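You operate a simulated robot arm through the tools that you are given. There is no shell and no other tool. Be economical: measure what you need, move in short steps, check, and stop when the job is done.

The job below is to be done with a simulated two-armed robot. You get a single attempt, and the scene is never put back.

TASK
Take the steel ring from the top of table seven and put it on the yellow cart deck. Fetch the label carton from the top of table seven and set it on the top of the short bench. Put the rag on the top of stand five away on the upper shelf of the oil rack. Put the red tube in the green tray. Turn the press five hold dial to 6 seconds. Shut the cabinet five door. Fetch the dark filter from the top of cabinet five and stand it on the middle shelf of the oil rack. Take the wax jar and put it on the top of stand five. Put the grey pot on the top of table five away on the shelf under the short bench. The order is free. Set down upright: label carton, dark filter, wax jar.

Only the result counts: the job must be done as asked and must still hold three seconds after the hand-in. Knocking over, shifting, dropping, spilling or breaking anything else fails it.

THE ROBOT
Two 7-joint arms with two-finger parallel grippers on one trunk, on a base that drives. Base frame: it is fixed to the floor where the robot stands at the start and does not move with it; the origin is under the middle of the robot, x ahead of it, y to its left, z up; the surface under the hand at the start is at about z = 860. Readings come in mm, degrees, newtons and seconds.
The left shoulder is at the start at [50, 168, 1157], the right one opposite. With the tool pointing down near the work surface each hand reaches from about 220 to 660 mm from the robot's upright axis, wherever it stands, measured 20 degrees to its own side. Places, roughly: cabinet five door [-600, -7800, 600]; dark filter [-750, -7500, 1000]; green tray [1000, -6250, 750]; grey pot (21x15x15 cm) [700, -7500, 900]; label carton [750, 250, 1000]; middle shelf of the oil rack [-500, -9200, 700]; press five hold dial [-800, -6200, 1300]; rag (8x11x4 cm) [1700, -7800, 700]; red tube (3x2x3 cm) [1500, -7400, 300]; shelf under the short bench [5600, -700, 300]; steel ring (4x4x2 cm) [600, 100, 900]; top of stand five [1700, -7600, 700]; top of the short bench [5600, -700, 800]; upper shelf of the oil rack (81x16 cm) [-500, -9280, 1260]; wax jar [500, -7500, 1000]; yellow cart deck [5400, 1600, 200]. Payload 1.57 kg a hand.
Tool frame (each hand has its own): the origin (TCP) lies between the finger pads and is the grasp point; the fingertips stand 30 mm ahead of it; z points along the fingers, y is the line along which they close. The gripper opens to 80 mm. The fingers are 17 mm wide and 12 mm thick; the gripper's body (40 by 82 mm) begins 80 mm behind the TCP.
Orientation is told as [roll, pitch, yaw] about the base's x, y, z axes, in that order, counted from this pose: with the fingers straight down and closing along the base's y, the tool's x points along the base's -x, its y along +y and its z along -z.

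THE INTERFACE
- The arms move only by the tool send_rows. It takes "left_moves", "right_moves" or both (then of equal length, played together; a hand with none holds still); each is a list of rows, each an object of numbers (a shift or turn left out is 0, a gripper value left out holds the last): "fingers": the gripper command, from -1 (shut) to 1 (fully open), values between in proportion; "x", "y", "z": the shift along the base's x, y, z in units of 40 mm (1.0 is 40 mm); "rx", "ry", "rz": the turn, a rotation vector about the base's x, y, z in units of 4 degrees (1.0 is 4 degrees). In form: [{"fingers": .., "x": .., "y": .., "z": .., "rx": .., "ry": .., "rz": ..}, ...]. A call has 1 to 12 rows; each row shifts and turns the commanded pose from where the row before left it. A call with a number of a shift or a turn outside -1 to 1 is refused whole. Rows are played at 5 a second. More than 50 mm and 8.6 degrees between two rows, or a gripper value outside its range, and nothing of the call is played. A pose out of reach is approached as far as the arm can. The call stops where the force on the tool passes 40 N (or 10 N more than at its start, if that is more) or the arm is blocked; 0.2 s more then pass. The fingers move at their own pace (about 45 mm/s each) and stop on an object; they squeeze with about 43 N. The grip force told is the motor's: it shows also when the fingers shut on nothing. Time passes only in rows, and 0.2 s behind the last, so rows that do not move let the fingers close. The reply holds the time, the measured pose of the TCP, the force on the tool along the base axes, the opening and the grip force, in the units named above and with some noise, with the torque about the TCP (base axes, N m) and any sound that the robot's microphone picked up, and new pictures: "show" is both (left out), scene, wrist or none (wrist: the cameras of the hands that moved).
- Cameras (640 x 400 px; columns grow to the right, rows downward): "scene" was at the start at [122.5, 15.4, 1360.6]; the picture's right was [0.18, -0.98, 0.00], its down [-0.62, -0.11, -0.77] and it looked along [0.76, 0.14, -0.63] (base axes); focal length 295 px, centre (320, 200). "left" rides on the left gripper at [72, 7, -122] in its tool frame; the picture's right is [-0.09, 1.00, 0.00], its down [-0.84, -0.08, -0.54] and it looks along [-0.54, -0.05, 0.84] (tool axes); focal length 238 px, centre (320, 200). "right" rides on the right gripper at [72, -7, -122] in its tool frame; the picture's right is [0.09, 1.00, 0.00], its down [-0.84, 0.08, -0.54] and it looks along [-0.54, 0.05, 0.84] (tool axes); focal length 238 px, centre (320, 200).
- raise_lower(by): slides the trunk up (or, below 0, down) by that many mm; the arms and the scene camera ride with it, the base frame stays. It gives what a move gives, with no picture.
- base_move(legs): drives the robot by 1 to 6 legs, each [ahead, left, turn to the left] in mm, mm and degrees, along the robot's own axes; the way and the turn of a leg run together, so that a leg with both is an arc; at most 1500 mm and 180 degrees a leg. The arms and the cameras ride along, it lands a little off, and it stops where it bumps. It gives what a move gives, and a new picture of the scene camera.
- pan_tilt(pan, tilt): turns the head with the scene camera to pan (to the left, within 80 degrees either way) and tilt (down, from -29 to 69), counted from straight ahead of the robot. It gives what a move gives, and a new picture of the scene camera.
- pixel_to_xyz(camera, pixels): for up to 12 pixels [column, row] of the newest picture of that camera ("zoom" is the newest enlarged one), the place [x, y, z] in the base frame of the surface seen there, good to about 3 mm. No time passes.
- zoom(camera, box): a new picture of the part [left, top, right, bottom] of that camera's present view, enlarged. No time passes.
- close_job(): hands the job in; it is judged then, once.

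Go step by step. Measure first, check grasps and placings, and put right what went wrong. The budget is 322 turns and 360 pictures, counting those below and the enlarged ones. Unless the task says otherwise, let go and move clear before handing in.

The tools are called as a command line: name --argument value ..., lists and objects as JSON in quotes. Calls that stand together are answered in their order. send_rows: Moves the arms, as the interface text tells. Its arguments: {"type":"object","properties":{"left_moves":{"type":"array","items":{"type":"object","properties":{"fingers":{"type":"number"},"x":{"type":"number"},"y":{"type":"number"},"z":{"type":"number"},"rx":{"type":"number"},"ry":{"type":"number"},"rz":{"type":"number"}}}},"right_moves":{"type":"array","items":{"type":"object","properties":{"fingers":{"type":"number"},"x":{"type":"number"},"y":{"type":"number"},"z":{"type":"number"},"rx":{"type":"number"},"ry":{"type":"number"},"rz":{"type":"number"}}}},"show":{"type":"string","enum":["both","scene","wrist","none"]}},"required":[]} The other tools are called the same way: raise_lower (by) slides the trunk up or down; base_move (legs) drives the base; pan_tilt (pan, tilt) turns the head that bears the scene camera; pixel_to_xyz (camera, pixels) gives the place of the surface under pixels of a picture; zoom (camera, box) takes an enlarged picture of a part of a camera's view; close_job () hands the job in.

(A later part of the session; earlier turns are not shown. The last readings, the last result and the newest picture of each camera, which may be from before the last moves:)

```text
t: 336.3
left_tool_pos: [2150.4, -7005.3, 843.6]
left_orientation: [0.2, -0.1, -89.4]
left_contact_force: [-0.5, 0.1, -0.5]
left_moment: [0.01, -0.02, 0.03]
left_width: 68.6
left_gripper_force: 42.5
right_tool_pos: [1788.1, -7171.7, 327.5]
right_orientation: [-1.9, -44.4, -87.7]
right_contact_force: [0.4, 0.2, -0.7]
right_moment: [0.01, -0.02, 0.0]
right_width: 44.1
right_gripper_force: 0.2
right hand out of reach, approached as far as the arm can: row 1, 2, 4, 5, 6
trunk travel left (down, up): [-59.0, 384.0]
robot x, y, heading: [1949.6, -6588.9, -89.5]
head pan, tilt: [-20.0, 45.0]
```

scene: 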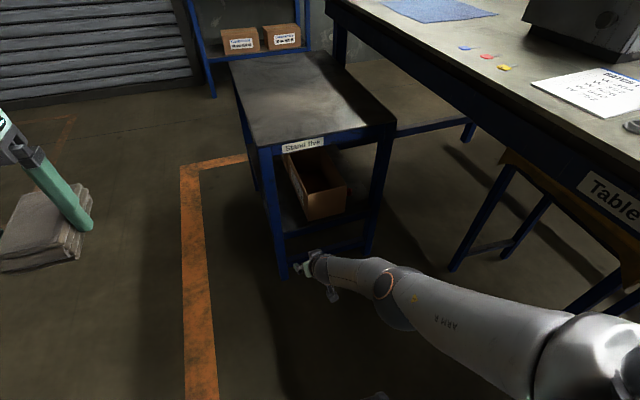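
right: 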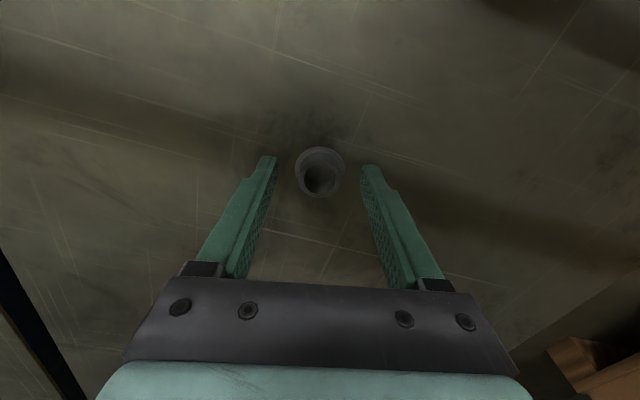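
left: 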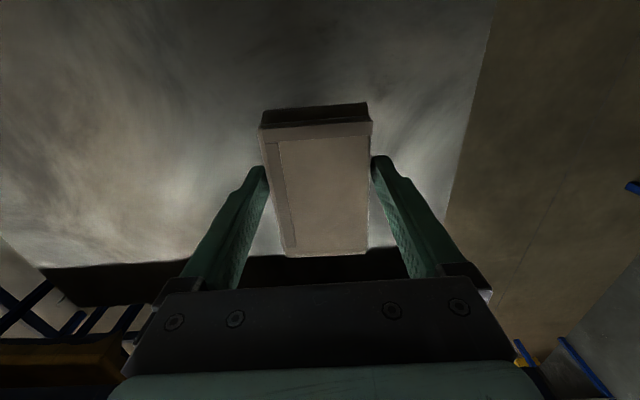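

Pitch is limited near 45°, which still works. Reposition: turn to heading −97° and line up 150 mm short of the tube.

base_move --legs '[[120, -148, 0], [0, 0, -7.5]]'

zoom --camera "right" --box '[160, 0, 480, 240]'

```text
t: 338.8
left_tool_pos: [1947.5, -7146.4, 843.8]
left_orientation: [0.1, -0.1, -96.9]
left_contact_force: [-0.4, 0.3, -0.5]
left_moment: [-0.02, 0.0, 0.01]
left_width: 68.8
left_gripper_force: 43.0
right_tool_pos: [1566.3, -7267.4, 328.1]
right_orientation: [-1.9, -44.4, -95.2]
right_contact_force: [-0.1, 0.1, -0.3]
right_moment: [0.0, -0.02, 0.03]
right_width: 44.0
right_gripper_force: 0.1
trunk travel left (down, up): [-59.0, 384.0]
robot x, y, heading: [1804.9, -6704.1, -96.6]
head pan, tilt: [-20.0, 45.0]
```

scene: 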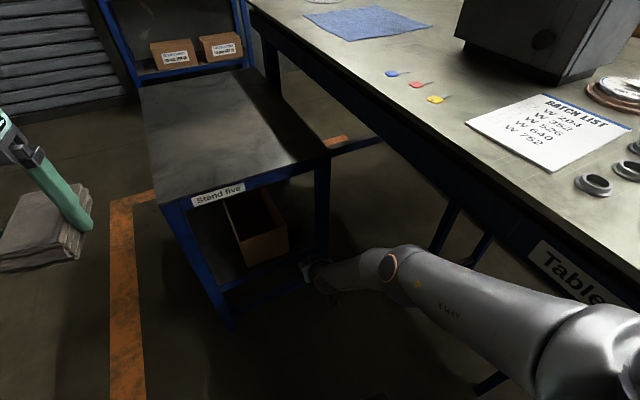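

```text
1.67 times, centred on (320, 120) of right
```

zoom: 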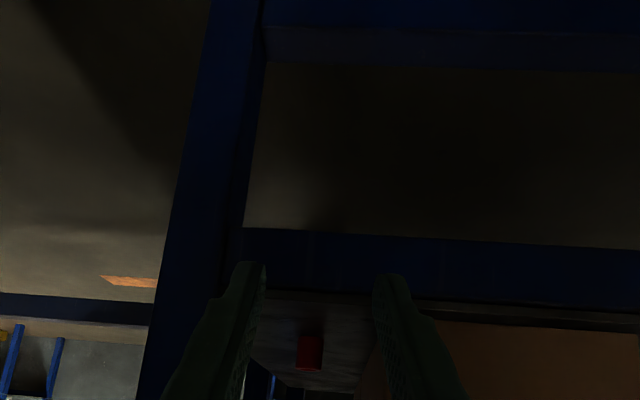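

The tube lies straight ahead between the fingers. Raise 4 and advance 105.

raise_lower --by 4

base_move --legs '[[105, 0, 0]]'

zoom --camera "right" --box '[160, 0, 480, 240]'

pixel_to_xyz --camera "zoom" --pixels '[[310, 250], [310, 270], [310, 290], [240, 200], [440, 300]]'

```text
t: 339.4
left_tool_pos: [1947.0, -7147.3, 848.4]
left_orientation: [0.1, 0.0, -96.9]
left_contact_force: [0.2, -0.3, -0.4]
left_moment: [0.03, 0.0, 0.03]
left_width: 68.7
left_gripper_force: 43.4
right_tool_pos: [1566.8, -7267.1, 332.3]
right_orientation: [-1.9, -44.5, -95.0]
right_contact_force: [0.1, 0.6, -0.3]
right_moment: [0.0, -0.02, -0.03]
right_width: 44.0
right_gripper_force: 0.0
trunk travel left (down, up): [-63.0, 380.0]
robot x, y, heading: [1804.9, -6705.2, -96.7]
head pan, tilt: [-20.0, 45.0]
```

```text
t: 340.5
left_tool_pos: [1933.7, -7250.8, 847.8]
left_orientation: [0.1, -0.1, -97.0]
left_contact_force: [-0.2, 0.0, -0.2]
left_moment: [0.02, 0.02, 0.02]
left_width: 68.7
left_gripper_force: 42.7
right_tool_pos: [1554.1, -7371.8, 332.1]
right_orientation: [-1.9, -44.5, -95.1]
right_contact_force: [1.5, -0.3, 0.6]
right_moment: [0.01, 0.01, 0.03]
right_width: 44.2
right_gripper_force: 0.2
trunk travel left (down, up): [-63.0, 380.0]
robot x, y, heading: [1793.4, -6806.6, -96.9]
head pan, tilt: [-20.0, 45.0]
```

scene: 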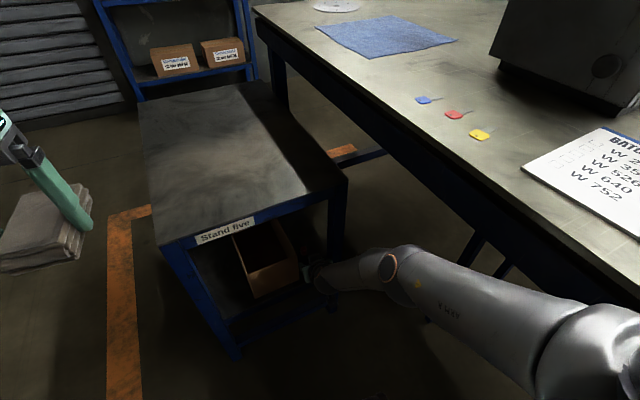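

```text
1.67 times, centred on (320, 120) of right
```

zoom: 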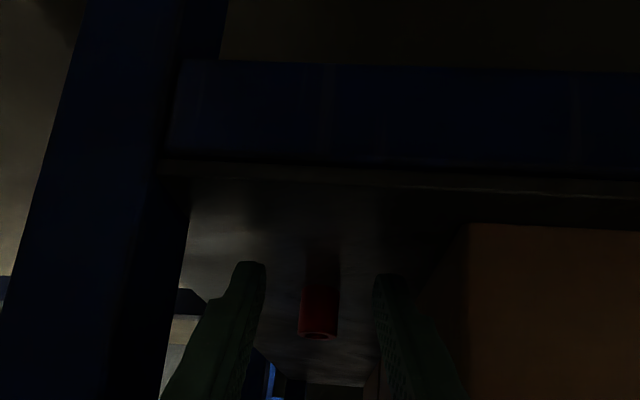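

```text
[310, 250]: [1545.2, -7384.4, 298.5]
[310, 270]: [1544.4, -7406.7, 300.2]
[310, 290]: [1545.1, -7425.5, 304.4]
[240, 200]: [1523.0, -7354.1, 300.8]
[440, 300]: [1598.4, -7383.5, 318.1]
```

Tube is centred. Advance 43 more and close.

base_move --legs '[[43, 0, 0]]'

zoom --camera "right" --box '[160, 60, 480, 260]'

```text
t: 341.4
left_tool_pos: [1928.7, -7293.2, 847.1]
left_orientation: [0.1, 0.0, -96.9]
left_contact_force: [-0.8, 0.0, -0.8]
left_moment: [-0.02, -0.04, 0.0]
left_width: 69.0
left_gripper_force: 42.7
right_tool_pos: [1548.3, -7414.0, 332.4]
right_orientation: [-2.0, -44.6, -95.2]
right_contact_force: [-0.4, -0.7, 0.4]
right_moment: [-0.05, 0.02, -0.01]
right_width: 44.0
right_gripper_force: 0.1
trunk travel left (down, up): [-63.0, 380.0]
robot x, y, heading: [1785.1, -6850.2, -96.9]
head pan, tilt: [-20.0, 45.0]
```

scene: 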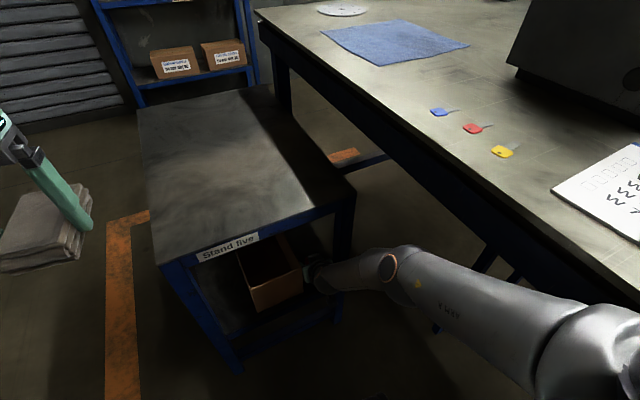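

```text
2.00 times, centred on (320, 160) of right
```

zoom: 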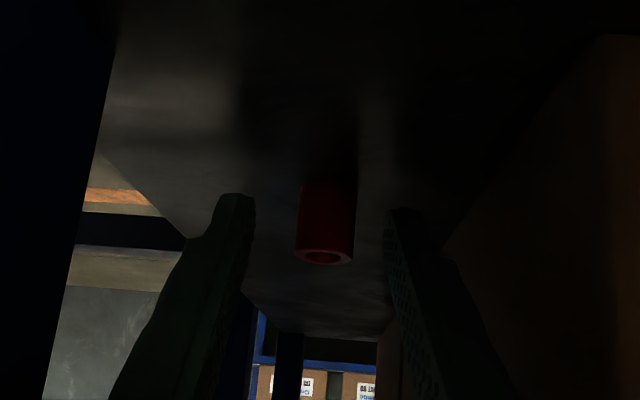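

Tube lies between the finger tips. Close.

send_rows --right_moves '[{"fingers": -1}, {}, {}, {}]' --show "none"

zoom --camera "right" --box '[160, 60, 480, 260]'

```text
t: 342.4
left_tool_pos: [1929.8, -7294.5, 846.9]
left_orientation: [0.1, -0.1, -96.9]
left_contact_force: [-0.3, 0.1, -0.5]
left_moment: [0.0, 0.0, 0.01]
left_width: 68.5
left_gripper_force: 42.6
right_tool_pos: [1549.4, -7413.9, 333.1]
right_orientation: [-1.9, -44.6, -95.0]
right_contact_force: [-1.5, -0.3, -0.7]
right_moment: [0.02, -0.03, -0.01]
right_width: 16.9
right_gripper_force: 32.1
trunk travel left (down, up): [-63.0, 380.0]
robot x, y, heading: [1786.4, -6850.9, -96.4]
head pan, tilt: [-20.0, 45.0]
```

```text
2.00 times, centred on (320, 160) of right
```

zoom: 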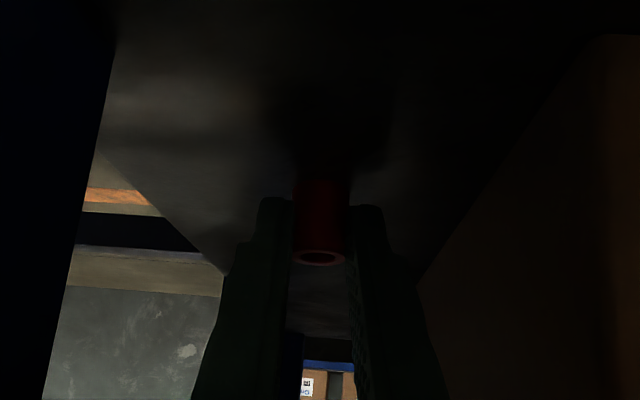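

Tube gripped (17 mm). Lift 8 and back straight out.

raise_lower --by 10

base_move --legs '[[-150, 0, 0], [-250, 150, 0]]'

zoom --camera "right" --box '[160, 60, 480, 260]'

```text
t: 343.0
left_tool_pos: [1930.5, -7293.8, 857.8]
left_orientation: [0.1, -0.2, -96.9]
left_contact_force: [0.4, -0.2, 0.7]
left_moment: [0.02, -0.03, 0.0]
left_width: 68.8
left_gripper_force: 42.9
right_tool_pos: [1548.3, -7414.3, 342.2]
right_orientation: [-1.9, -44.5, -95.1]
right_contact_force: [-0.5, 1.0, 0.0]
right_moment: [-0.04, -0.05, 0.01]
right_width: 16.7
right_gripper_force: 31.7
trunk travel left (down, up): [-73.0, 370.0]
robot x, y, heading: [1785.2, -6852.0, -96.8]
head pan, tilt: [-20.0, 45.0]
```

```text
t: 346.0
left_tool_pos: [2126.5, -6912.9, 858.0]
left_orientation: [0.1, 0.0, -96.8]
left_contact_force: [-0.1, 0.5, -0.1]
left_moment: [-0.02, 0.02, -0.03]
left_width: 68.7
left_gripper_force: 42.9
right_tool_pos: [1745.9, -7033.5, 343.2]
right_orientation: [-2.0, -44.4, -95.1]
right_contact_force: [0.2, 0.1, 0.6]
right_moment: [0.0, 0.03, 0.0]
right_width: 16.9
right_gripper_force: 32.3
trunk travel left (down, up): [-73.0, 370.0]
robot x, y, heading: [1984.0, -6473.5, -96.7]
head pan, tilt: [-20.0, 45.0]
```

scene: 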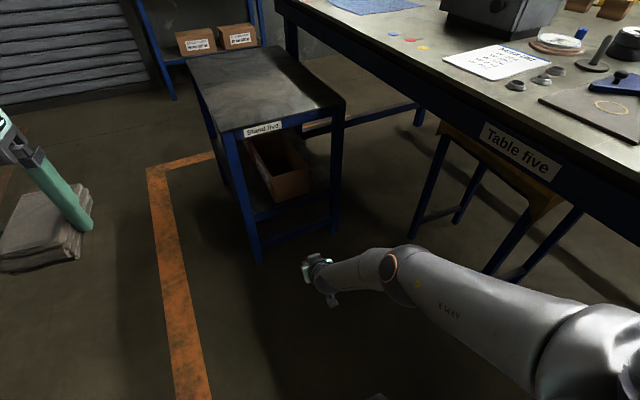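

```text
2.00 times, centred on (320, 160) of right
```

zoom: 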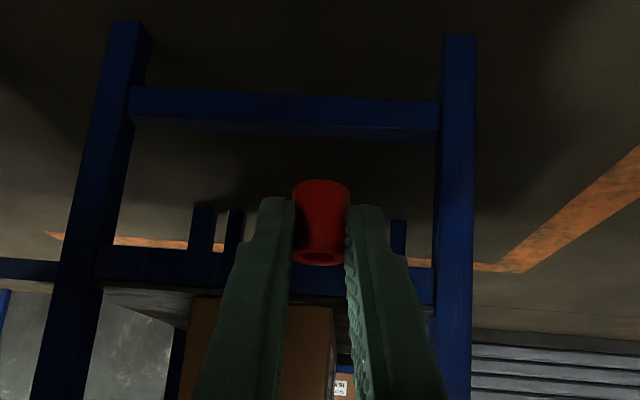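

Tube is secure. Bring the right arm back up to a tool-down carrying pose.

send_rows --right_moves '[{"y": 0.6, "x": 0.07, "z": 0.6}, {"y": 0.6, "x": 0.07, "z": 0.7}, {"y": 0.6, "x": 0.07, "z": 0.8}, {"y": 0.4, "z": 0.9}, {"z": 0.9, "rx": 1}, {"z": 0.9, "rx": 1}, {"z": 0.9, "rx": 1}, {"z": 0.9, "rx": 1}, {"z": 0.9, "rx": 1}, {"z": 0.9, "rx": 1}, {"z": 0.9, "rx": 1}, {"z": 0.9, "rx": 1}]' --show "none"

send_rows --right_moves '[{"rx": 1}, {"rx": 1}, {"rx": 1}, {"y": 0.5, "z": 0.5}, {"y": 0.5, "z": 0.5}]' --show "scene"

```text
t: 348.6
left_tool_pos: [2127.5, -6911.5, 858.2]
left_orientation: [0.1, 0.0, -96.8]
left_contact_force: [-0.7, 0.7, -0.6]
left_moment: [-0.05, 0.01, 0.0]
left_width: 69.0
left_gripper_force: 42.9
right_tool_pos: [1780.9, -6973.9, 672.9]
right_orientation: [-4.7, -12.4, -93.6]
right_contact_force: [0.2, 0.3, -0.1]
right_moment: [-0.03, -0.03, -0.01]
right_width: 16.5
right_gripper_force: 31.6
right hand out of reach, approached as far as the arm can: row 1, 2, 3, 4
trunk travel left (down, up): [-73.0, 370.0]
robot x, y, heading: [1983.6, -6471.4, -96.6]
head pan, tilt: [-20.0, 45.0]
```

```text
t: 349.8
left_tool_pos: [2126.8, -6912.8, 857.5]
left_orientation: [0.1, -0.2, -96.8]
left_contact_force: [0.5, -0.2, -1.2]
left_moment: [0.0, 0.0, 0.0]
left_width: 68.8
left_gripper_force: 42.9
right_tool_pos: [1781.3, -6932.9, 712.7]
right_orientation: [-5.4, -0.4, -93.6]
right_contact_force: [0.2, -0.9, -0.4]
right_moment: [0.0, -0.04, 0.01]
right_width: 16.6
right_gripper_force: 32.0
trunk travel left (down, up): [-73.0, 370.0]
robot x, y, heading: [1981.6, -6472.4, -96.9]
head pan, tilt: [-20.0, 45.0]
```

scene: 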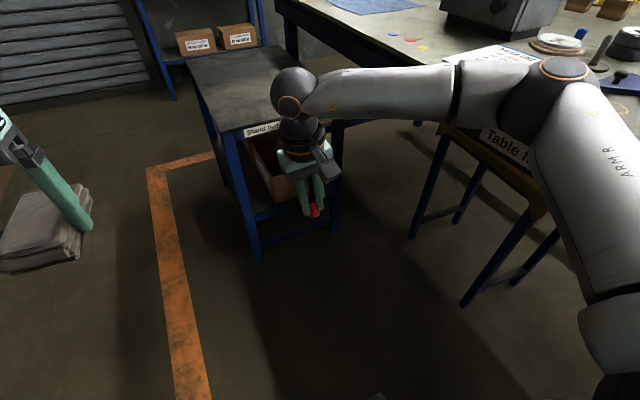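

Raise the trunk 270, move off to +x, and face −x toward the green tray end of table five.

send_rows --right_moves '[{"ry": -0.7}, {"ry": -0.65}]' --show "none"

raise_lower --by 300

base_move --legs '[[-250, 350, 0], [0, 0, -83.2]]'

pan_tilt --pan 0 --tilt 30

```text
t: 350.4
left_tool_pos: [2127.1, -6912.0, 857.5]
left_orientation: [0.2, 0.1, -96.7]
left_contact_force: [-0.2, 0.3, -0.9]
left_moment: [-0.01, 0.01, -0.01]
left_width: 68.9
left_gripper_force: 42.9
right_tool_pos: [1781.6, -6933.9, 713.3]
right_orientation: [0.0, -0.3, -93.6]
right_contact_force: [1.0, 0.3, -0.1]
right_moment: [0.01, -0.04, 0.01]
right_width: 16.8
right_gripper_force: 31.7
trunk travel left (down, up): [-73.0, 370.0]
robot x, y, heading: [1980.9, -6468.6, -96.6]
head pan, tilt: [-20.0, 45.0]
```

```text
t: 353.4
left_tool_pos: [2126.6, -6912.4, 1158.0]
left_orientation: [0.1, 0.1, -96.8]
left_contact_force: [-0.6, -0.5, -0.9]
left_moment: [-0.02, 0.02, 0.01]
left_width: 68.7
left_gripper_force: 43.0
right_tool_pos: [1782.0, -6933.7, 1012.5]
right_orientation: [-0.1, -0.2, -93.7]
right_contact_force: [0.5, -0.7, -0.3]
right_moment: [-0.01, -0.05, 0.04]
right_width: 16.6
right_gripper_force: 31.6
trunk travel left (down, up): [-373.0, 70.0]
robot x, y, heading: [1981.5, -6467.8, -96.6]
head pan, tilt: [-20.0, 45.0]
```

```text
t: 360.6
left_tool_pos: [1931.6, -6453.0, 1158.4]
left_orientation: [0.0, 0.0, 179.3]
left_contact_force: [0.2, -0.8, 0.1]
left_moment: [-0.02, -0.03, 0.0]
left_width: 68.5
left_gripper_force: 43.2
right_tool_pos: [1873.3, -6111.9, 1012.6]
right_orientation: [-0.1, -0.1, -177.5]
right_contact_force: [-0.4, 0.7, -0.3]
right_moment: [-0.03, 0.02, -0.01]
right_width: 16.8
right_gripper_force: 32.1
trunk travel left (down, up): [-373.0, 70.0]
robot x, y, heading: [2352.0, -6262.4, 179.4]
head pan, tilt: [-20.0, 45.0]
```

scene: 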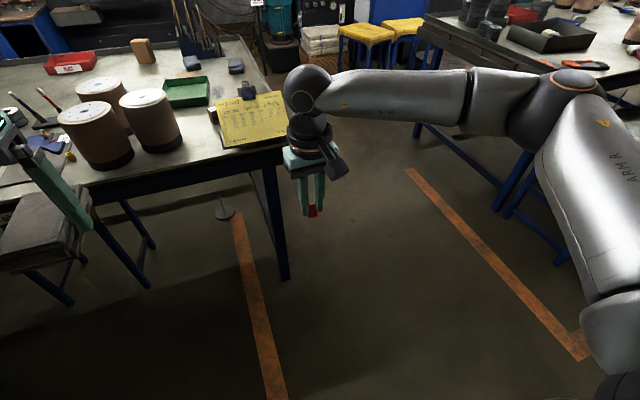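

```text
t: 361.4
left_tool_pos: [1930.9, -6452.5, 1157.5]
left_orientation: [0.1, -0.1, 179.3]
left_contact_force: [-0.3, 0.1, -0.4]
left_moment: [-0.01, 0.01, -0.01]
left_width: 68.8
left_gripper_force: 42.9
right_tool_pos: [1874.0, -6112.7, 1012.5]
right_orientation: [-0.1, -0.1, -177.5]
right_contact_force: [-0.4, 0.2, 0.1]
right_moment: [0.03, -0.01, -0.01]
right_width: 16.6
right_gripper_force: 31.6
trunk travel left (down, up): [-373.0, 70.0]
robot x, y, heading: [2354.3, -6260.6, 179.5]
head pan, tilt: [0.0, 30.0]
```

scene: 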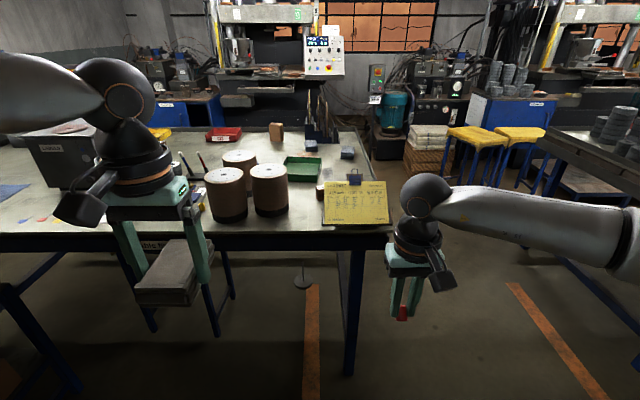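

Green tray at (302,167) on the table. Measure it.

pixel_to_xyz --camera "scene" --pixels '[[302, 168], [302, 178], [286, 177], [318, 177], [290, 160], [316, 160], [302, 172], [355, 205], [270, 190], [275, 132], [347, 152], [365, 225]]'

zoom --camera "scene" --box '[190, 80, 400, 250]'

```text
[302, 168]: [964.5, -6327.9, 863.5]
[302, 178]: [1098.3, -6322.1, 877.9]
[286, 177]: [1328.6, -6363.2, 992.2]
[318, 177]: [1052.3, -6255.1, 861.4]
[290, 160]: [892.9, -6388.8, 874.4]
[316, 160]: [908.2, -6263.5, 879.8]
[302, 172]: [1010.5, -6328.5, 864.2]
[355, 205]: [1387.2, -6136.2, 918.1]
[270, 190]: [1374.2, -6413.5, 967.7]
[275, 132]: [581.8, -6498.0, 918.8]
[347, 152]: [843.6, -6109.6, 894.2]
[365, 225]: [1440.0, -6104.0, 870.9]
```

```text
2.35 times, centred on (295, 165) of scene
```

zoom: 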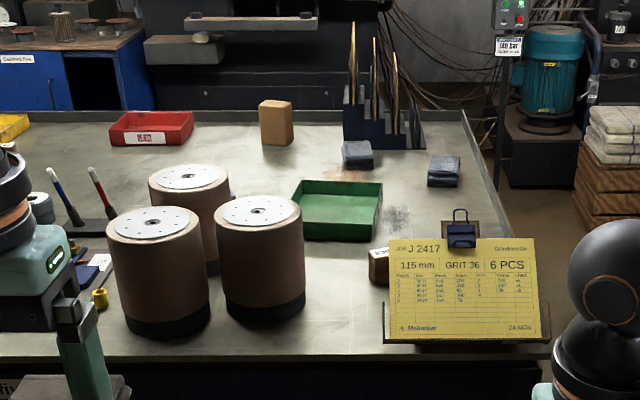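

The tray is 240 mm from the table's +y edge, so better approached from that end. Check the free floor there.

pan_tilt --pan -45 --tilt 30

pixel_to_xyz --camera "scene" --pixels '[[60, 200], [100, 150], [150, 200], [200, 150], [250, 150], [300, 150], [200, 250], [100, 250], [150, 120], [250, 200], [60, 120], [20, 150]]'

```text
t: 362.6
left_tool_pos: [1931.9, -6451.8, 1158.4]
left_orientation: [0.1, -0.1, 179.4]
left_contact_force: [0.4, 0.4, -0.1]
left_moment: [-0.02, -0.01, -0.02]
left_width: 68.9
left_gripper_force: 42.5
right_tool_pos: [1873.5, -6111.7, 1012.8]
right_orientation: [-0.1, -0.3, -177.5]
right_contact_force: [0.7, 0.1, -0.1]
right_moment: [-0.01, -0.03, -0.01]
right_width: 16.8
right_gripper_force: 31.7
trunk travel left (down, up): [-373.0, 70.0]
robot x, y, heading: [2357.2, -6261.5, 179.3]
head pan, tilt: [-45.0, 30.0]
```

scene: 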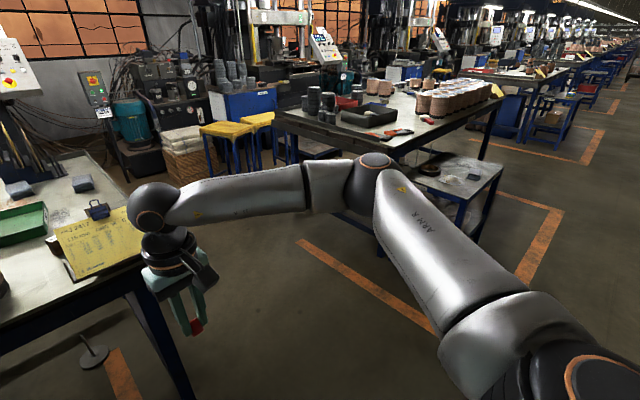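

```text
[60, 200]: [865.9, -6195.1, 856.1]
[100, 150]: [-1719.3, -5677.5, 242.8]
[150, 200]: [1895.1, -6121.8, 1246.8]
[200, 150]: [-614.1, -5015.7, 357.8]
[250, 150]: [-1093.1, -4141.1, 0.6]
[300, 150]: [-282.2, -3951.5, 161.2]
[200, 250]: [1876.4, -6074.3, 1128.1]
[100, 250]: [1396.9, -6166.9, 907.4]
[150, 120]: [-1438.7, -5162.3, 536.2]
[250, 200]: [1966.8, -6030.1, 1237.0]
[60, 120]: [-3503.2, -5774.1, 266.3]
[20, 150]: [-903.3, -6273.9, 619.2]
```

Plenty of space at y > −6085. Drive round: right 700, ahead 1200, turn left 90.

base_move --legs '[[0, -720, 0], [1195, 0, 0], [0, 0, 90.5]]'

pan_tilt --pan 0 --tilt 42

```text
t: 378.8
left_tool_pos: [1358.1, -5953.5, 1158.5]
left_orientation: [0.1, 0.1, -90.1]
left_contact_force: [-0.1, -0.2, -1.1]
left_moment: [-0.02, -0.02, 0.0]
left_width: 69.0
left_gripper_force: 42.8
right_tool_pos: [1017.4, -6014.6, 1013.0]
right_orientation: [-0.1, -0.3, -87.2]
right_contact_force: [0.1, 0.1, -0.7]
right_moment: [0.01, 0.0, -0.04]
right_width: 16.7
right_gripper_force: 31.7
trunk travel left (down, up): [-373.0, 70.0]
robot x, y, heading: [1166.5, -5531.1, -90.1]
head pan, tilt: [-45.0, 30.0]
```

scene: 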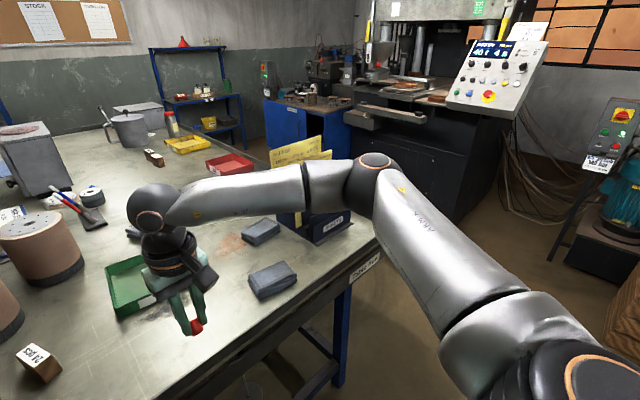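

```text
t: 379.9
left_tool_pos: [1359.1, -5953.4, 1157.3]
left_orientation: [0.1, 0.0, -90.3]
left_contact_force: [0.1, -0.5, -0.9]
left_moment: [0.01, 0.0, 0.02]
left_width: 68.9
left_gripper_force: 42.8
right_tool_pos: [1017.8, -6015.1, 1012.9]
right_orientation: [-0.1, -0.1, -87.1]
right_contact_force: [-0.4, -0.9, 0.5]
right_moment: [-0.01, -0.01, 0.03]
right_width: 16.7
right_gripper_force: 31.8
trunk travel left (down, up): [-373.0, 70.0]
robot x, y, heading: [1161.8, -5529.4, -90.1]
head pan, tilt: [0.0, 42.0]
```

scene: 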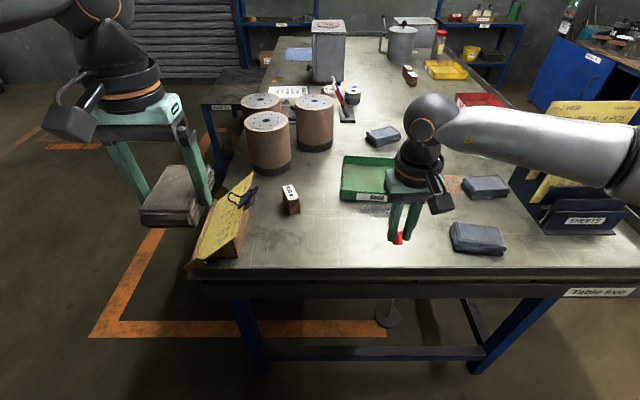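

Good view. Check heights near the right elbow's path (sheet holder at (580,150)) before advancing.

pixel_to_xyz --camera "scene" --pixels '[[585, 105], [560, 160], [585, 220], [530, 130], [340, 160], [385, 160], [345, 197], [385, 200], [365, 185], [440, 42], [440, 60], [403, 40]]'

```text
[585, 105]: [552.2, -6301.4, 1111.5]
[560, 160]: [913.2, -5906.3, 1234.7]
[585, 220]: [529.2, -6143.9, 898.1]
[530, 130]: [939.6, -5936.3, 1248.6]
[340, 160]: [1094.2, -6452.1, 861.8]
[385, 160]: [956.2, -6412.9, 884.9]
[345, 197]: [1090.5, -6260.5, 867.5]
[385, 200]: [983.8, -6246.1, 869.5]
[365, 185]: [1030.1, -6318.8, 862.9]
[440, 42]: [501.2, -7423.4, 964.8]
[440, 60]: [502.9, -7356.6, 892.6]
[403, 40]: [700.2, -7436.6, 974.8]
```

Clear enough. Advance 290 and look.

base_move --legs '[[292, 12, 0]]'

raise_lower --by -75

zoom --camera "right" --box '[100, 0, 540, 280]'

```text
t: 382.1
left_tool_pos: [1370.3, -6239.4, 1157.9]
left_orientation: [0.1, 0.0, -90.2]
left_contact_force: [0.3, -0.6, -0.7]
left_moment: [0.0, 0.03, 0.0]
left_width: 68.5
left_gripper_force: 43.0
right_tool_pos: [1029.7, -6301.2, 1013.5]
right_orientation: [-0.2, -0.4, -87.1]
right_contact_force: [-1.1, 0.6, 0.1]
right_moment: [0.01, 0.0, 0.02]
right_width: 16.9
right_gripper_force: 31.8
trunk travel left (down, up): [-373.0, 70.0]
robot x, y, heading: [1177.5, -5822.7, -89.7]
head pan, tilt: [0.0, 42.0]
stopped in leg 1: the robot was blocked; the commanded pose is now the measured one
```

scene: 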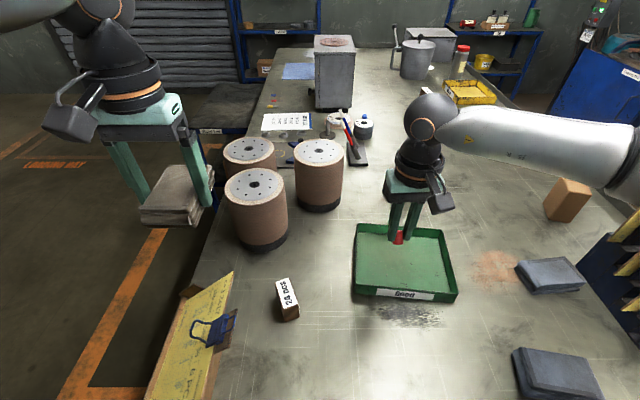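

```text
t: 383.2
left_tool_pos: [1371.0, -6239.4, 1082.3]
left_orientation: [0.1, -0.1, -90.2]
left_contact_force: [-0.6, 0.1, -0.6]
left_moment: [0.01, 0.01, -0.01]
left_width: 68.7
left_gripper_force: 43.0
right_tool_pos: [1030.7, -6302.4, 938.3]
right_orientation: [0.0, -0.3, -87.1]
right_contact_force: [0.0, 1.0, 0.9]
right_moment: [0.0, -0.02, 0.04]
right_width: 16.9
right_gripper_force: 32.4
trunk travel left (down, up): [-298.0, 145.0]
robot x, y, heading: [1174.2, -5819.2, -90.2]
head pan, tilt: [0.0, 42.0]
```

```text
1.43 times, centred on (320, 140) of right
```

zoom: 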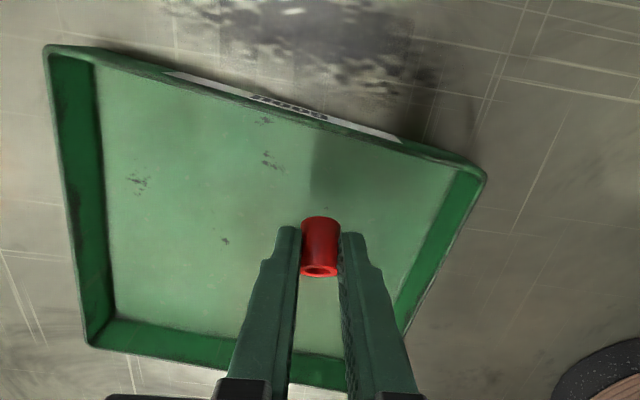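

The base touched the table's end rail gently at y≈−5820; the hand is over the tray anyway. Lower in small steps until contact.

send_rows --right_moves '[{"z": -0.4, "x": -0.3}, {"z": -0.3}, {"z": -0.15}, {"z": -0.1}]' --show "wrist"

```text
t: 384.2
left_tool_pos: [1371.2, -6240.1, 1084.3]
left_orientation: [0.1, -0.1, -90.2]
left_contact_force: [-0.3, 0.1, -0.1]
left_moment: [0.02, -0.03, -0.01]
left_width: 68.6
left_gripper_force: 42.9
right_tool_pos: [1020.6, -6302.5, 904.7]
right_orientation: [0.0, -0.7, -87.0]
right_contact_force: [-0.3, 0.1, 25.6]
right_moment: [-0.04, 0.05, -0.01]
right_width: 17.6
right_gripper_force: 32.2
trunk travel left (down, up): [-298.0, 145.0]
robot x, y, heading: [1174.1, -5815.0, -89.9]
head pan, tilt: [0.0, 42.0]
```

right: 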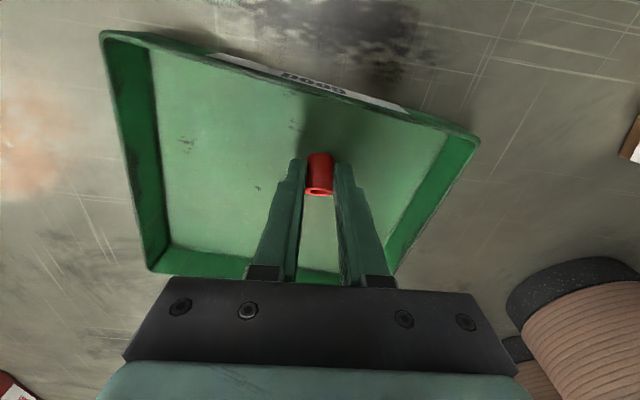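

Contact (26 N). Open a little and rise.

send_rows --right_moves '[{"z": 0.05}, {"fingers": 0.0}, {}, {"z": 0.5}, {"z": 0.8}, {"z": 0.8}, {"z": 0.5, "fingers": 1}]' --show "both"

```text
t: 385.8
left_tool_pos: [1371.4, -6240.9, 1082.1]
left_orientation: [0.1, 0.1, -90.1]
left_contact_force: [0.8, 0.2, -0.3]
left_moment: [0.01, -0.01, 0.03]
left_width: 68.7
left_gripper_force: 43.5
right_tool_pos: [1019.2, -6302.4, 1005.8]
right_orientation: [0.1, -0.3, -87.0]
right_contact_force: [-0.2, 0.3, -1.2]
right_moment: [0.0, -0.03, -0.01]
right_width: 73.8
right_gripper_force: 0.0
trunk travel left (down, up): [-298.0, 145.0]
robot x, y, heading: [1178.6, -5815.2, -90.0]
head pan, tilt: [0.0, 42.0]
```

scene: 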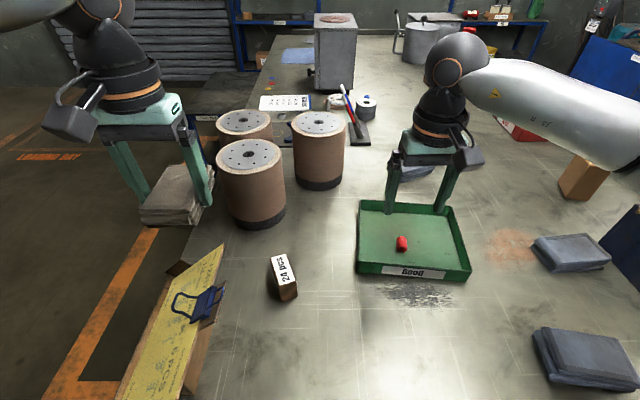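
right: 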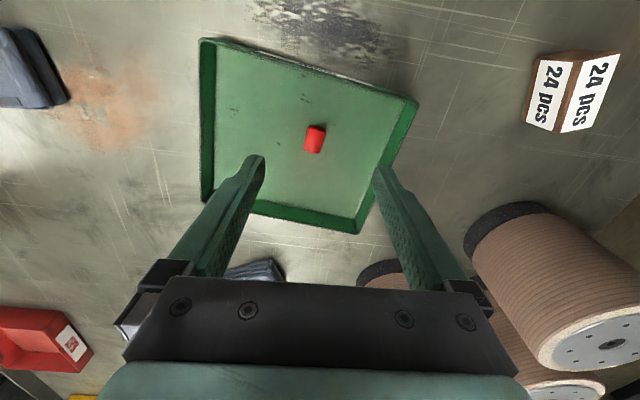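

Red tube is in the tray. Back off, raise trunk, face −x to view the aisle between table five and the press/cabinet.

base_move --legs '[[-400, 0, 0], [0, 0, -90], [700, 0, 0]]'

raise_lower --by 80

pan_tilt --pan 30 --tilt 25

```text
t: 395.5
left_tool_pos: [58.3, -5602.6, 1083.0]
left_orientation: [0.1, -0.1, 179.3]
left_contact_force: [-0.2, -0.1, -1.1]
left_moment: [0.0, -0.06, 0.0]
left_width: 69.1
left_gripper_force: 43.0
right_tool_pos: [-1.3, -5250.3, 1006.8]
right_orientation: [0.0, -0.3, -177.4]
right_contact_force: [-0.1, -0.1, 0.0]
right_moment: [0.0, -0.01, -0.01]
right_width: 80.2
right_gripper_force: 0.1
trunk travel left (down, up): [-298.0, 145.0]
robot x, y, heading: [484.3, -5413.2, 179.4]
head pan, tilt: [0.0, 42.0]
```

scene: 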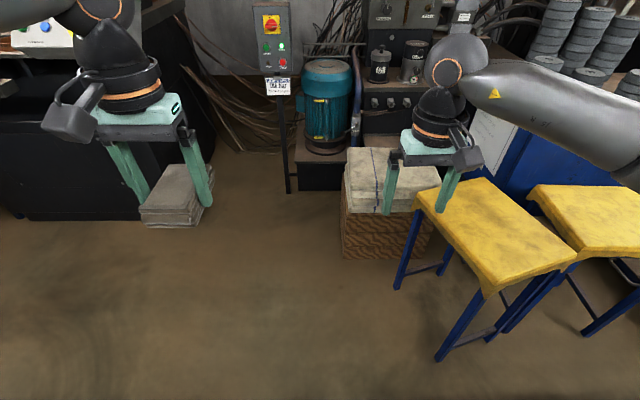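

```text
t: 396.7
left_tool_pos: [58.3, -5602.7, 1162.4]
left_orientation: [0.1, -0.1, 179.4]
left_contact_force: [-0.4, 0.3, -1.1]
left_moment: [0.01, -0.03, 0.0]
left_width: 68.8
left_gripper_force: 42.7
right_tool_pos: [-0.8, -5249.6, 1085.7]
right_orientation: [0.0, -0.4, -177.4]
right_contact_force: [-1.2, 0.3, -0.5]
right_moment: [0.0, 0.0, 0.01]
right_width: 80.3
right_gripper_force: 0.1
trunk travel left (down, up): [-378.0, 65.0]
robot x, y, heading: [486.0, -5409.2, 179.5]
head pan, tilt: [0.0, 42.0]
```

```text
t: 397.6
left_tool_pos: [57.7, -5602.8, 1162.9]
left_orientation: [0.1, 0.0, 179.3]
left_contact_force: [0.1, 0.0, -1.2]
left_moment: [0.03, 0.0, -0.02]
left_width: 68.9
left_gripper_force: 43.4
right_tool_pos: [-0.5, -5250.0, 1085.9]
right_orientation: [-0.1, -0.4, -177.4]
right_contact_force: [-0.4, -0.2, 0.3]
right_moment: [-0.02, 0.03, 0.0]
right_width: 80.0
right_gripper_force: 0.0
trunk travel left (down, up): [-378.0, 65.0]
robot x, y, heading: [481.0, -5413.5, 179.7]
head pan, tilt: [30.0, 25.0]
```

scene: 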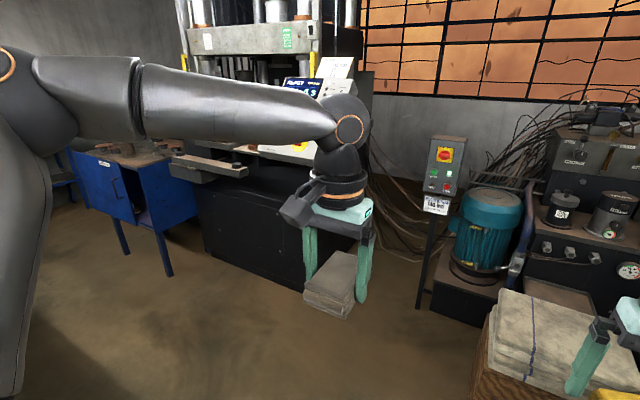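

The press is ahead-left; blue cabinet five beyond with its door open. Measure the aisle bounds.

pixel_to_xyz --camera "scene" --pixels '[[250, 240], [200, 170], [240, 165], [165, 220], [150, 200], [120, 200], [85, 180], [168, 275], [130, 250], [220, 280], [305, 85], [300, 145]]'

zoom --camera "scene" --box '[60, 60, 340, 290]'

```text
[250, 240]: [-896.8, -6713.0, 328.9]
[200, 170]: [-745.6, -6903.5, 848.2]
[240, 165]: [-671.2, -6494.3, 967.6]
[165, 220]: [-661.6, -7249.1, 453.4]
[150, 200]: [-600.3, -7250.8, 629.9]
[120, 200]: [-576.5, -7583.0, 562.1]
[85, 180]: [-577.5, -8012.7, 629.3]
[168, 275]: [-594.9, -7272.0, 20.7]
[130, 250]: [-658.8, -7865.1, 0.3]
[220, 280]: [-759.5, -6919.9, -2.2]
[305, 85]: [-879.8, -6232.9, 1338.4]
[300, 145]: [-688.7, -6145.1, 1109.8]
```

```text
1.74 times, centred on (200, 175) of scene
```

zoom: 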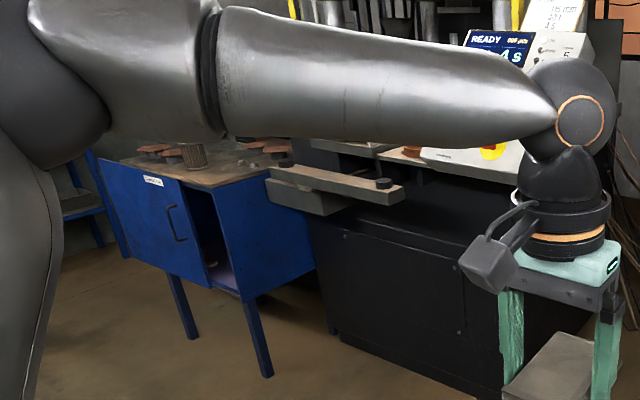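

Cabinet front x≈−577, table back ≈400: aisle centre x≈−80. Drive down it facing −y and look at the oil rack.

base_move --legs '[[560, 0, 0], [0, 0, 90.5], [1500, 0, 0], [400, 0, 0]]'

pan_tilt --pan -15 --tilt 15

```text
t: 413.8
left_tool_pos: [69.9, -7733.2, 1162.8]
left_orientation: [0.1, 0.1, -91.3]
left_contact_force: [-0.3, -0.2, -0.8]
left_moment: [0.01, 0.03, -0.02]
left_width: 68.8
left_gripper_force: 42.9
right_tool_pos: [-285.6, -7789.2, 1086.1]
right_orientation: [0.0, -0.3, -88.0]
right_contact_force: [1.3, 0.7, -0.2]
right_moment: [0.04, -0.01, -0.02]
right_width: 79.6
right_gripper_force: 0.1
trunk travel left (down, up): [-378.0, 65.0]
robot x, y, heading: [-121.3, -7306.5, -91.2]
head pan, tilt: [30.0, 25.0]
```

scene: 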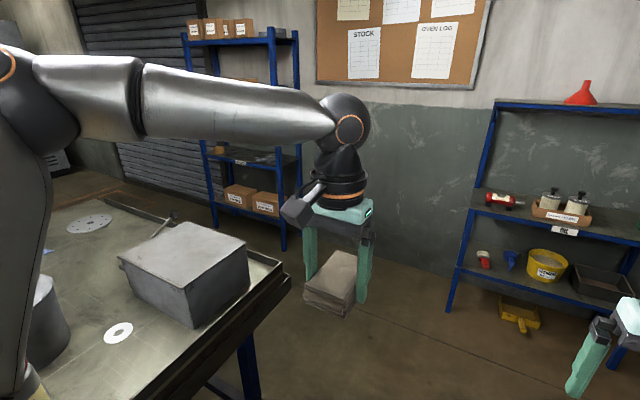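

```text
t: 414.9
left_tool_pos: [68.0, -7732.4, 1162.5]
left_orientation: [0.1, 0.0, -91.2]
left_contact_force: [0.5, -0.3, -1.1]
left_moment: [-0.02, -0.01, 0.0]
left_width: 68.9
left_gripper_force: 43.4
right_tool_pos: [-284.1, -7789.3, 1087.3]
right_orientation: [0.0, -0.3, -88.0]
right_contact_force: [-0.5, 0.1, 0.2]
right_moment: [0.05, 0.05, 0.01]
right_width: 80.0
right_gripper_force: 0.0
trunk travel left (down, up): [-378.0, 65.0]
robot x, y, heading: [-116.0, -7304.0, -91.1]
head pan, tilt: [-15.0, 15.0]
```

scene: 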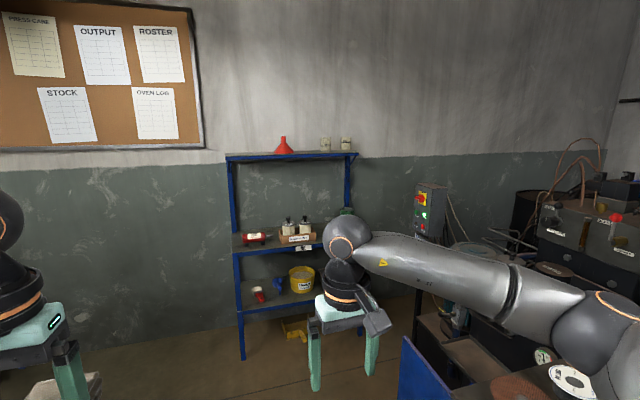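

Oil rack in view at columns 225–355. Measure shelves and objects.

zoom --camera "scene" --box '[210, 120, 380, 330]'

pixel_to_xyz --camera "scene" --pixels '[[232, 156], [283, 153], [305, 154], [326, 150], [346, 150], [353, 155], [260, 155], [250, 248], [300, 248], [240, 255], [270, 302], [325, 255]]'

```text
1.90 times, centred on (295, 225) of scene
```

zoom: 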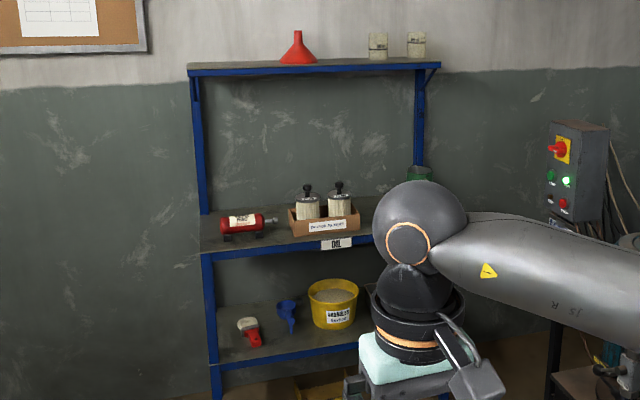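

```text
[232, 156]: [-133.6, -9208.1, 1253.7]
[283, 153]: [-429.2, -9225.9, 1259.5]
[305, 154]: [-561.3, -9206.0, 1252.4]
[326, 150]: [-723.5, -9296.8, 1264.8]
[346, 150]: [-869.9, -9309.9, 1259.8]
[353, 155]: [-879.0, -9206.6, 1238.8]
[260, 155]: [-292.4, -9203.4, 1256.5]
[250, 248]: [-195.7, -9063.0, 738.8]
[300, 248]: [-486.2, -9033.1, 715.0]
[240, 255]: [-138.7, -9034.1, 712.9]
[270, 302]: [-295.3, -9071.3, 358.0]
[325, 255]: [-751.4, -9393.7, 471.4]
```

Upper shelf z≈1260, y −9206…−9365, free around x −150…−380; middle shelf z≈735 protrudes to y −9033. Check what's to the right of the rack.

pixel_to_xyz --camera "scene" --pixels '[[425, 190], [425, 215], [440, 330], [500, 340], [420, 370], [480, 245], [415, 340], [545, 250]]'

base_move --legs '[[1130, 0, 1]]'

pan_tilt --pan -30 --tilt 20

```text
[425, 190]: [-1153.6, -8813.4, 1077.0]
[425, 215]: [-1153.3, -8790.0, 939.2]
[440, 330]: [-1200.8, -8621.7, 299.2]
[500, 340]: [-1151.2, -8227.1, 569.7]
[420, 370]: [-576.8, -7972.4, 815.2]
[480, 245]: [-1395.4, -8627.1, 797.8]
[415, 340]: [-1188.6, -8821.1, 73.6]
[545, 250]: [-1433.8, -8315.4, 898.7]
```

```text
t: 420.8
left_tool_pos: [62.4, -8873.1, 1163.3]
left_orientation: [0.1, 0.0, -90.5]
left_contact_force: [0.2, 0.4, -1.4]
left_moment: [0.01, -0.01, -0.04]
left_width: 68.8
left_gripper_force: 42.8
right_tool_pos: [-292.2, -8931.9, 1085.9]
right_orientation: [0.0, -0.2, -87.3]
right_contact_force: [0.2, -0.8, 0.4]
right_moment: [0.03, -0.01, 0.01]
right_width: 80.1
right_gripper_force: 0.1
trunk travel left (down, up): [-378.0, 65.0]
robot x, y, heading: [-132.4, -8444.1, -90.6]
head pan, tilt: [-15.0, 15.0]
```

scene: 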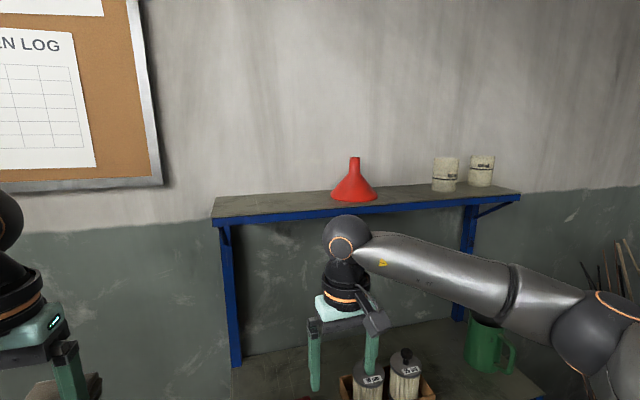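

```text
t: 421.5
left_tool_pos: [61.6, -8872.9, 1162.7]
left_orientation: [0.2, 0.0, -90.5]
left_contact_force: [-0.4, 0.4, -0.8]
left_moment: [0.03, 0.01, 0.01]
left_width: 68.8
left_gripper_force: 42.5
right_tool_pos: [-290.6, -8933.8, 1086.1]
right_orientation: [0.0, -0.3, -87.1]
right_contact_force: [-0.1, -0.1, 0.5]
right_moment: [0.0, 0.01, -0.01]
right_width: 79.8
right_gripper_force: 0.1
trunk travel left (down, up): [-378.0, 65.0]
robot x, y, heading: [-130.5, -8449.6, -90.3]
head pan, tilt: [-30.0, 20.0]
```

scene: 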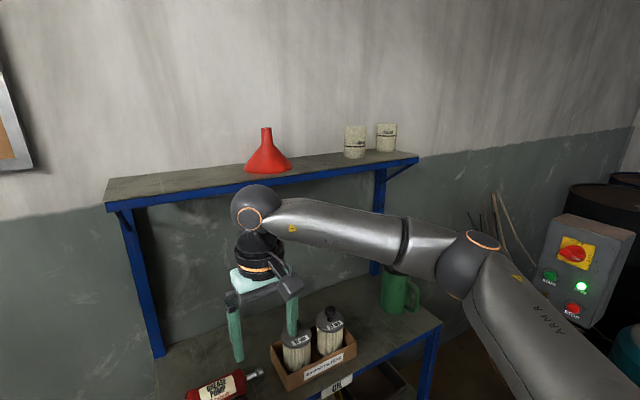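

Left part of the upper shelf (x −150…−370) is free. Raise the trunk fully and lift/pitch the left hand to test reach.

raise_lower --by 62

send_rows --left_moves '[{"z": 0.8, "rx": -0.8}, {"z": 0.8, "rx": -0.8}, {"z": 0.8, "rx": -0.8}, {"z": 0.6, "rx": -0.8}, {"rx": -0.8}, {"rx": -0.8}, {"rx": -0.8}, {"rx": -0.8}]' --show "none"

send_rows --left_moves '[{"y": -0.6}, {"y": -0.6}, {"y": -0.6}, {"y": -0.6}, {"y": -0.6}]' --show "scene"

```text
t: 422.5
left_tool_pos: [61.6, -8872.8, 1225.4]
left_orientation: [0.0, 0.1, -90.6]
left_contact_force: [-0.3, 0.1, 0.3]
left_moment: [0.01, 0.01, 0.0]
left_width: 68.7
left_gripper_force: 43.2
right_tool_pos: [-291.2, -8932.0, 1148.2]
right_orientation: [0.0, -0.4, -87.2]
right_contact_force: [0.5, -0.2, -0.1]
right_moment: [-0.04, -0.01, 0.01]
right_width: 80.0
right_gripper_force: 0.0
trunk travel left (down, up): [-440.0, 3.0]
robot x, y, heading: [-133.9, -8446.2, -90.6]
head pan, tilt: [-30.0, 20.0]
```

```text
t: 424.3
left_tool_pos: [61.5, -8871.5, 1345.1]
left_orientation: [0.3, -25.7, -90.5]
left_contact_force: [-0.3, -0.3, -0.5]
left_moment: [0.02, 0.0, 0.0]
left_width: 68.9
left_gripper_force: 43.3
right_tool_pos: [-291.1, -8932.7, 1149.7]
right_orientation: [0.0, -0.2, -87.2]
right_contact_force: [-0.6, 0.4, -0.9]
right_moment: [-0.01, 0.01, 0.01]
right_width: 80.2
right_gripper_force: 0.0
trunk travel left (down, up): [-440.0, 3.0]
robot x, y, heading: [-130.0, -8446.2, -90.4]
head pan, tilt: [-30.0, 20.0]
```

```text
t: 425.5
left_tool_pos: [65.5, -8992.8, 1345.1]
left_orientation: [0.2, -25.6, -90.4]
left_contact_force: [0.7, -0.4, -0.2]
left_moment: [0.03, 0.03, 0.01]
left_width: 68.9
left_gripper_force: 42.5
left hand out of reach, approached as far as the arm can: row 5
right_tool_pos: [-290.6, -8933.6, 1148.1]
right_orientation: [0.0, -0.2, -87.2]
right_contact_force: [-0.4, 0.2, -0.7]
right_moment: [0.02, 0.0, 0.01]
right_width: 79.9
right_gripper_force: 0.0
trunk travel left (down, up): [-440.0, 3.0]
robot x, y, heading: [-134.9, -8450.4, -90.3]
head pan, tilt: [-30.0, 20.0]
```

scene: 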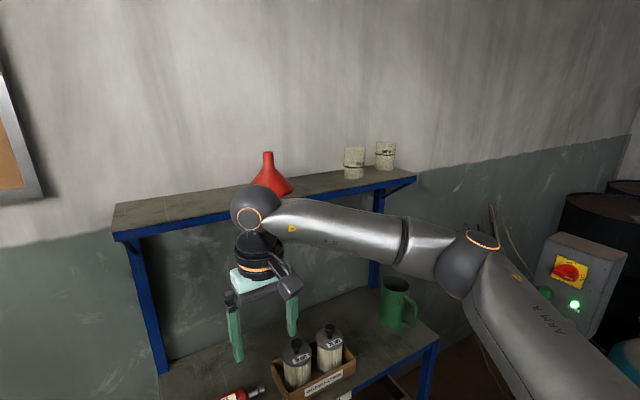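

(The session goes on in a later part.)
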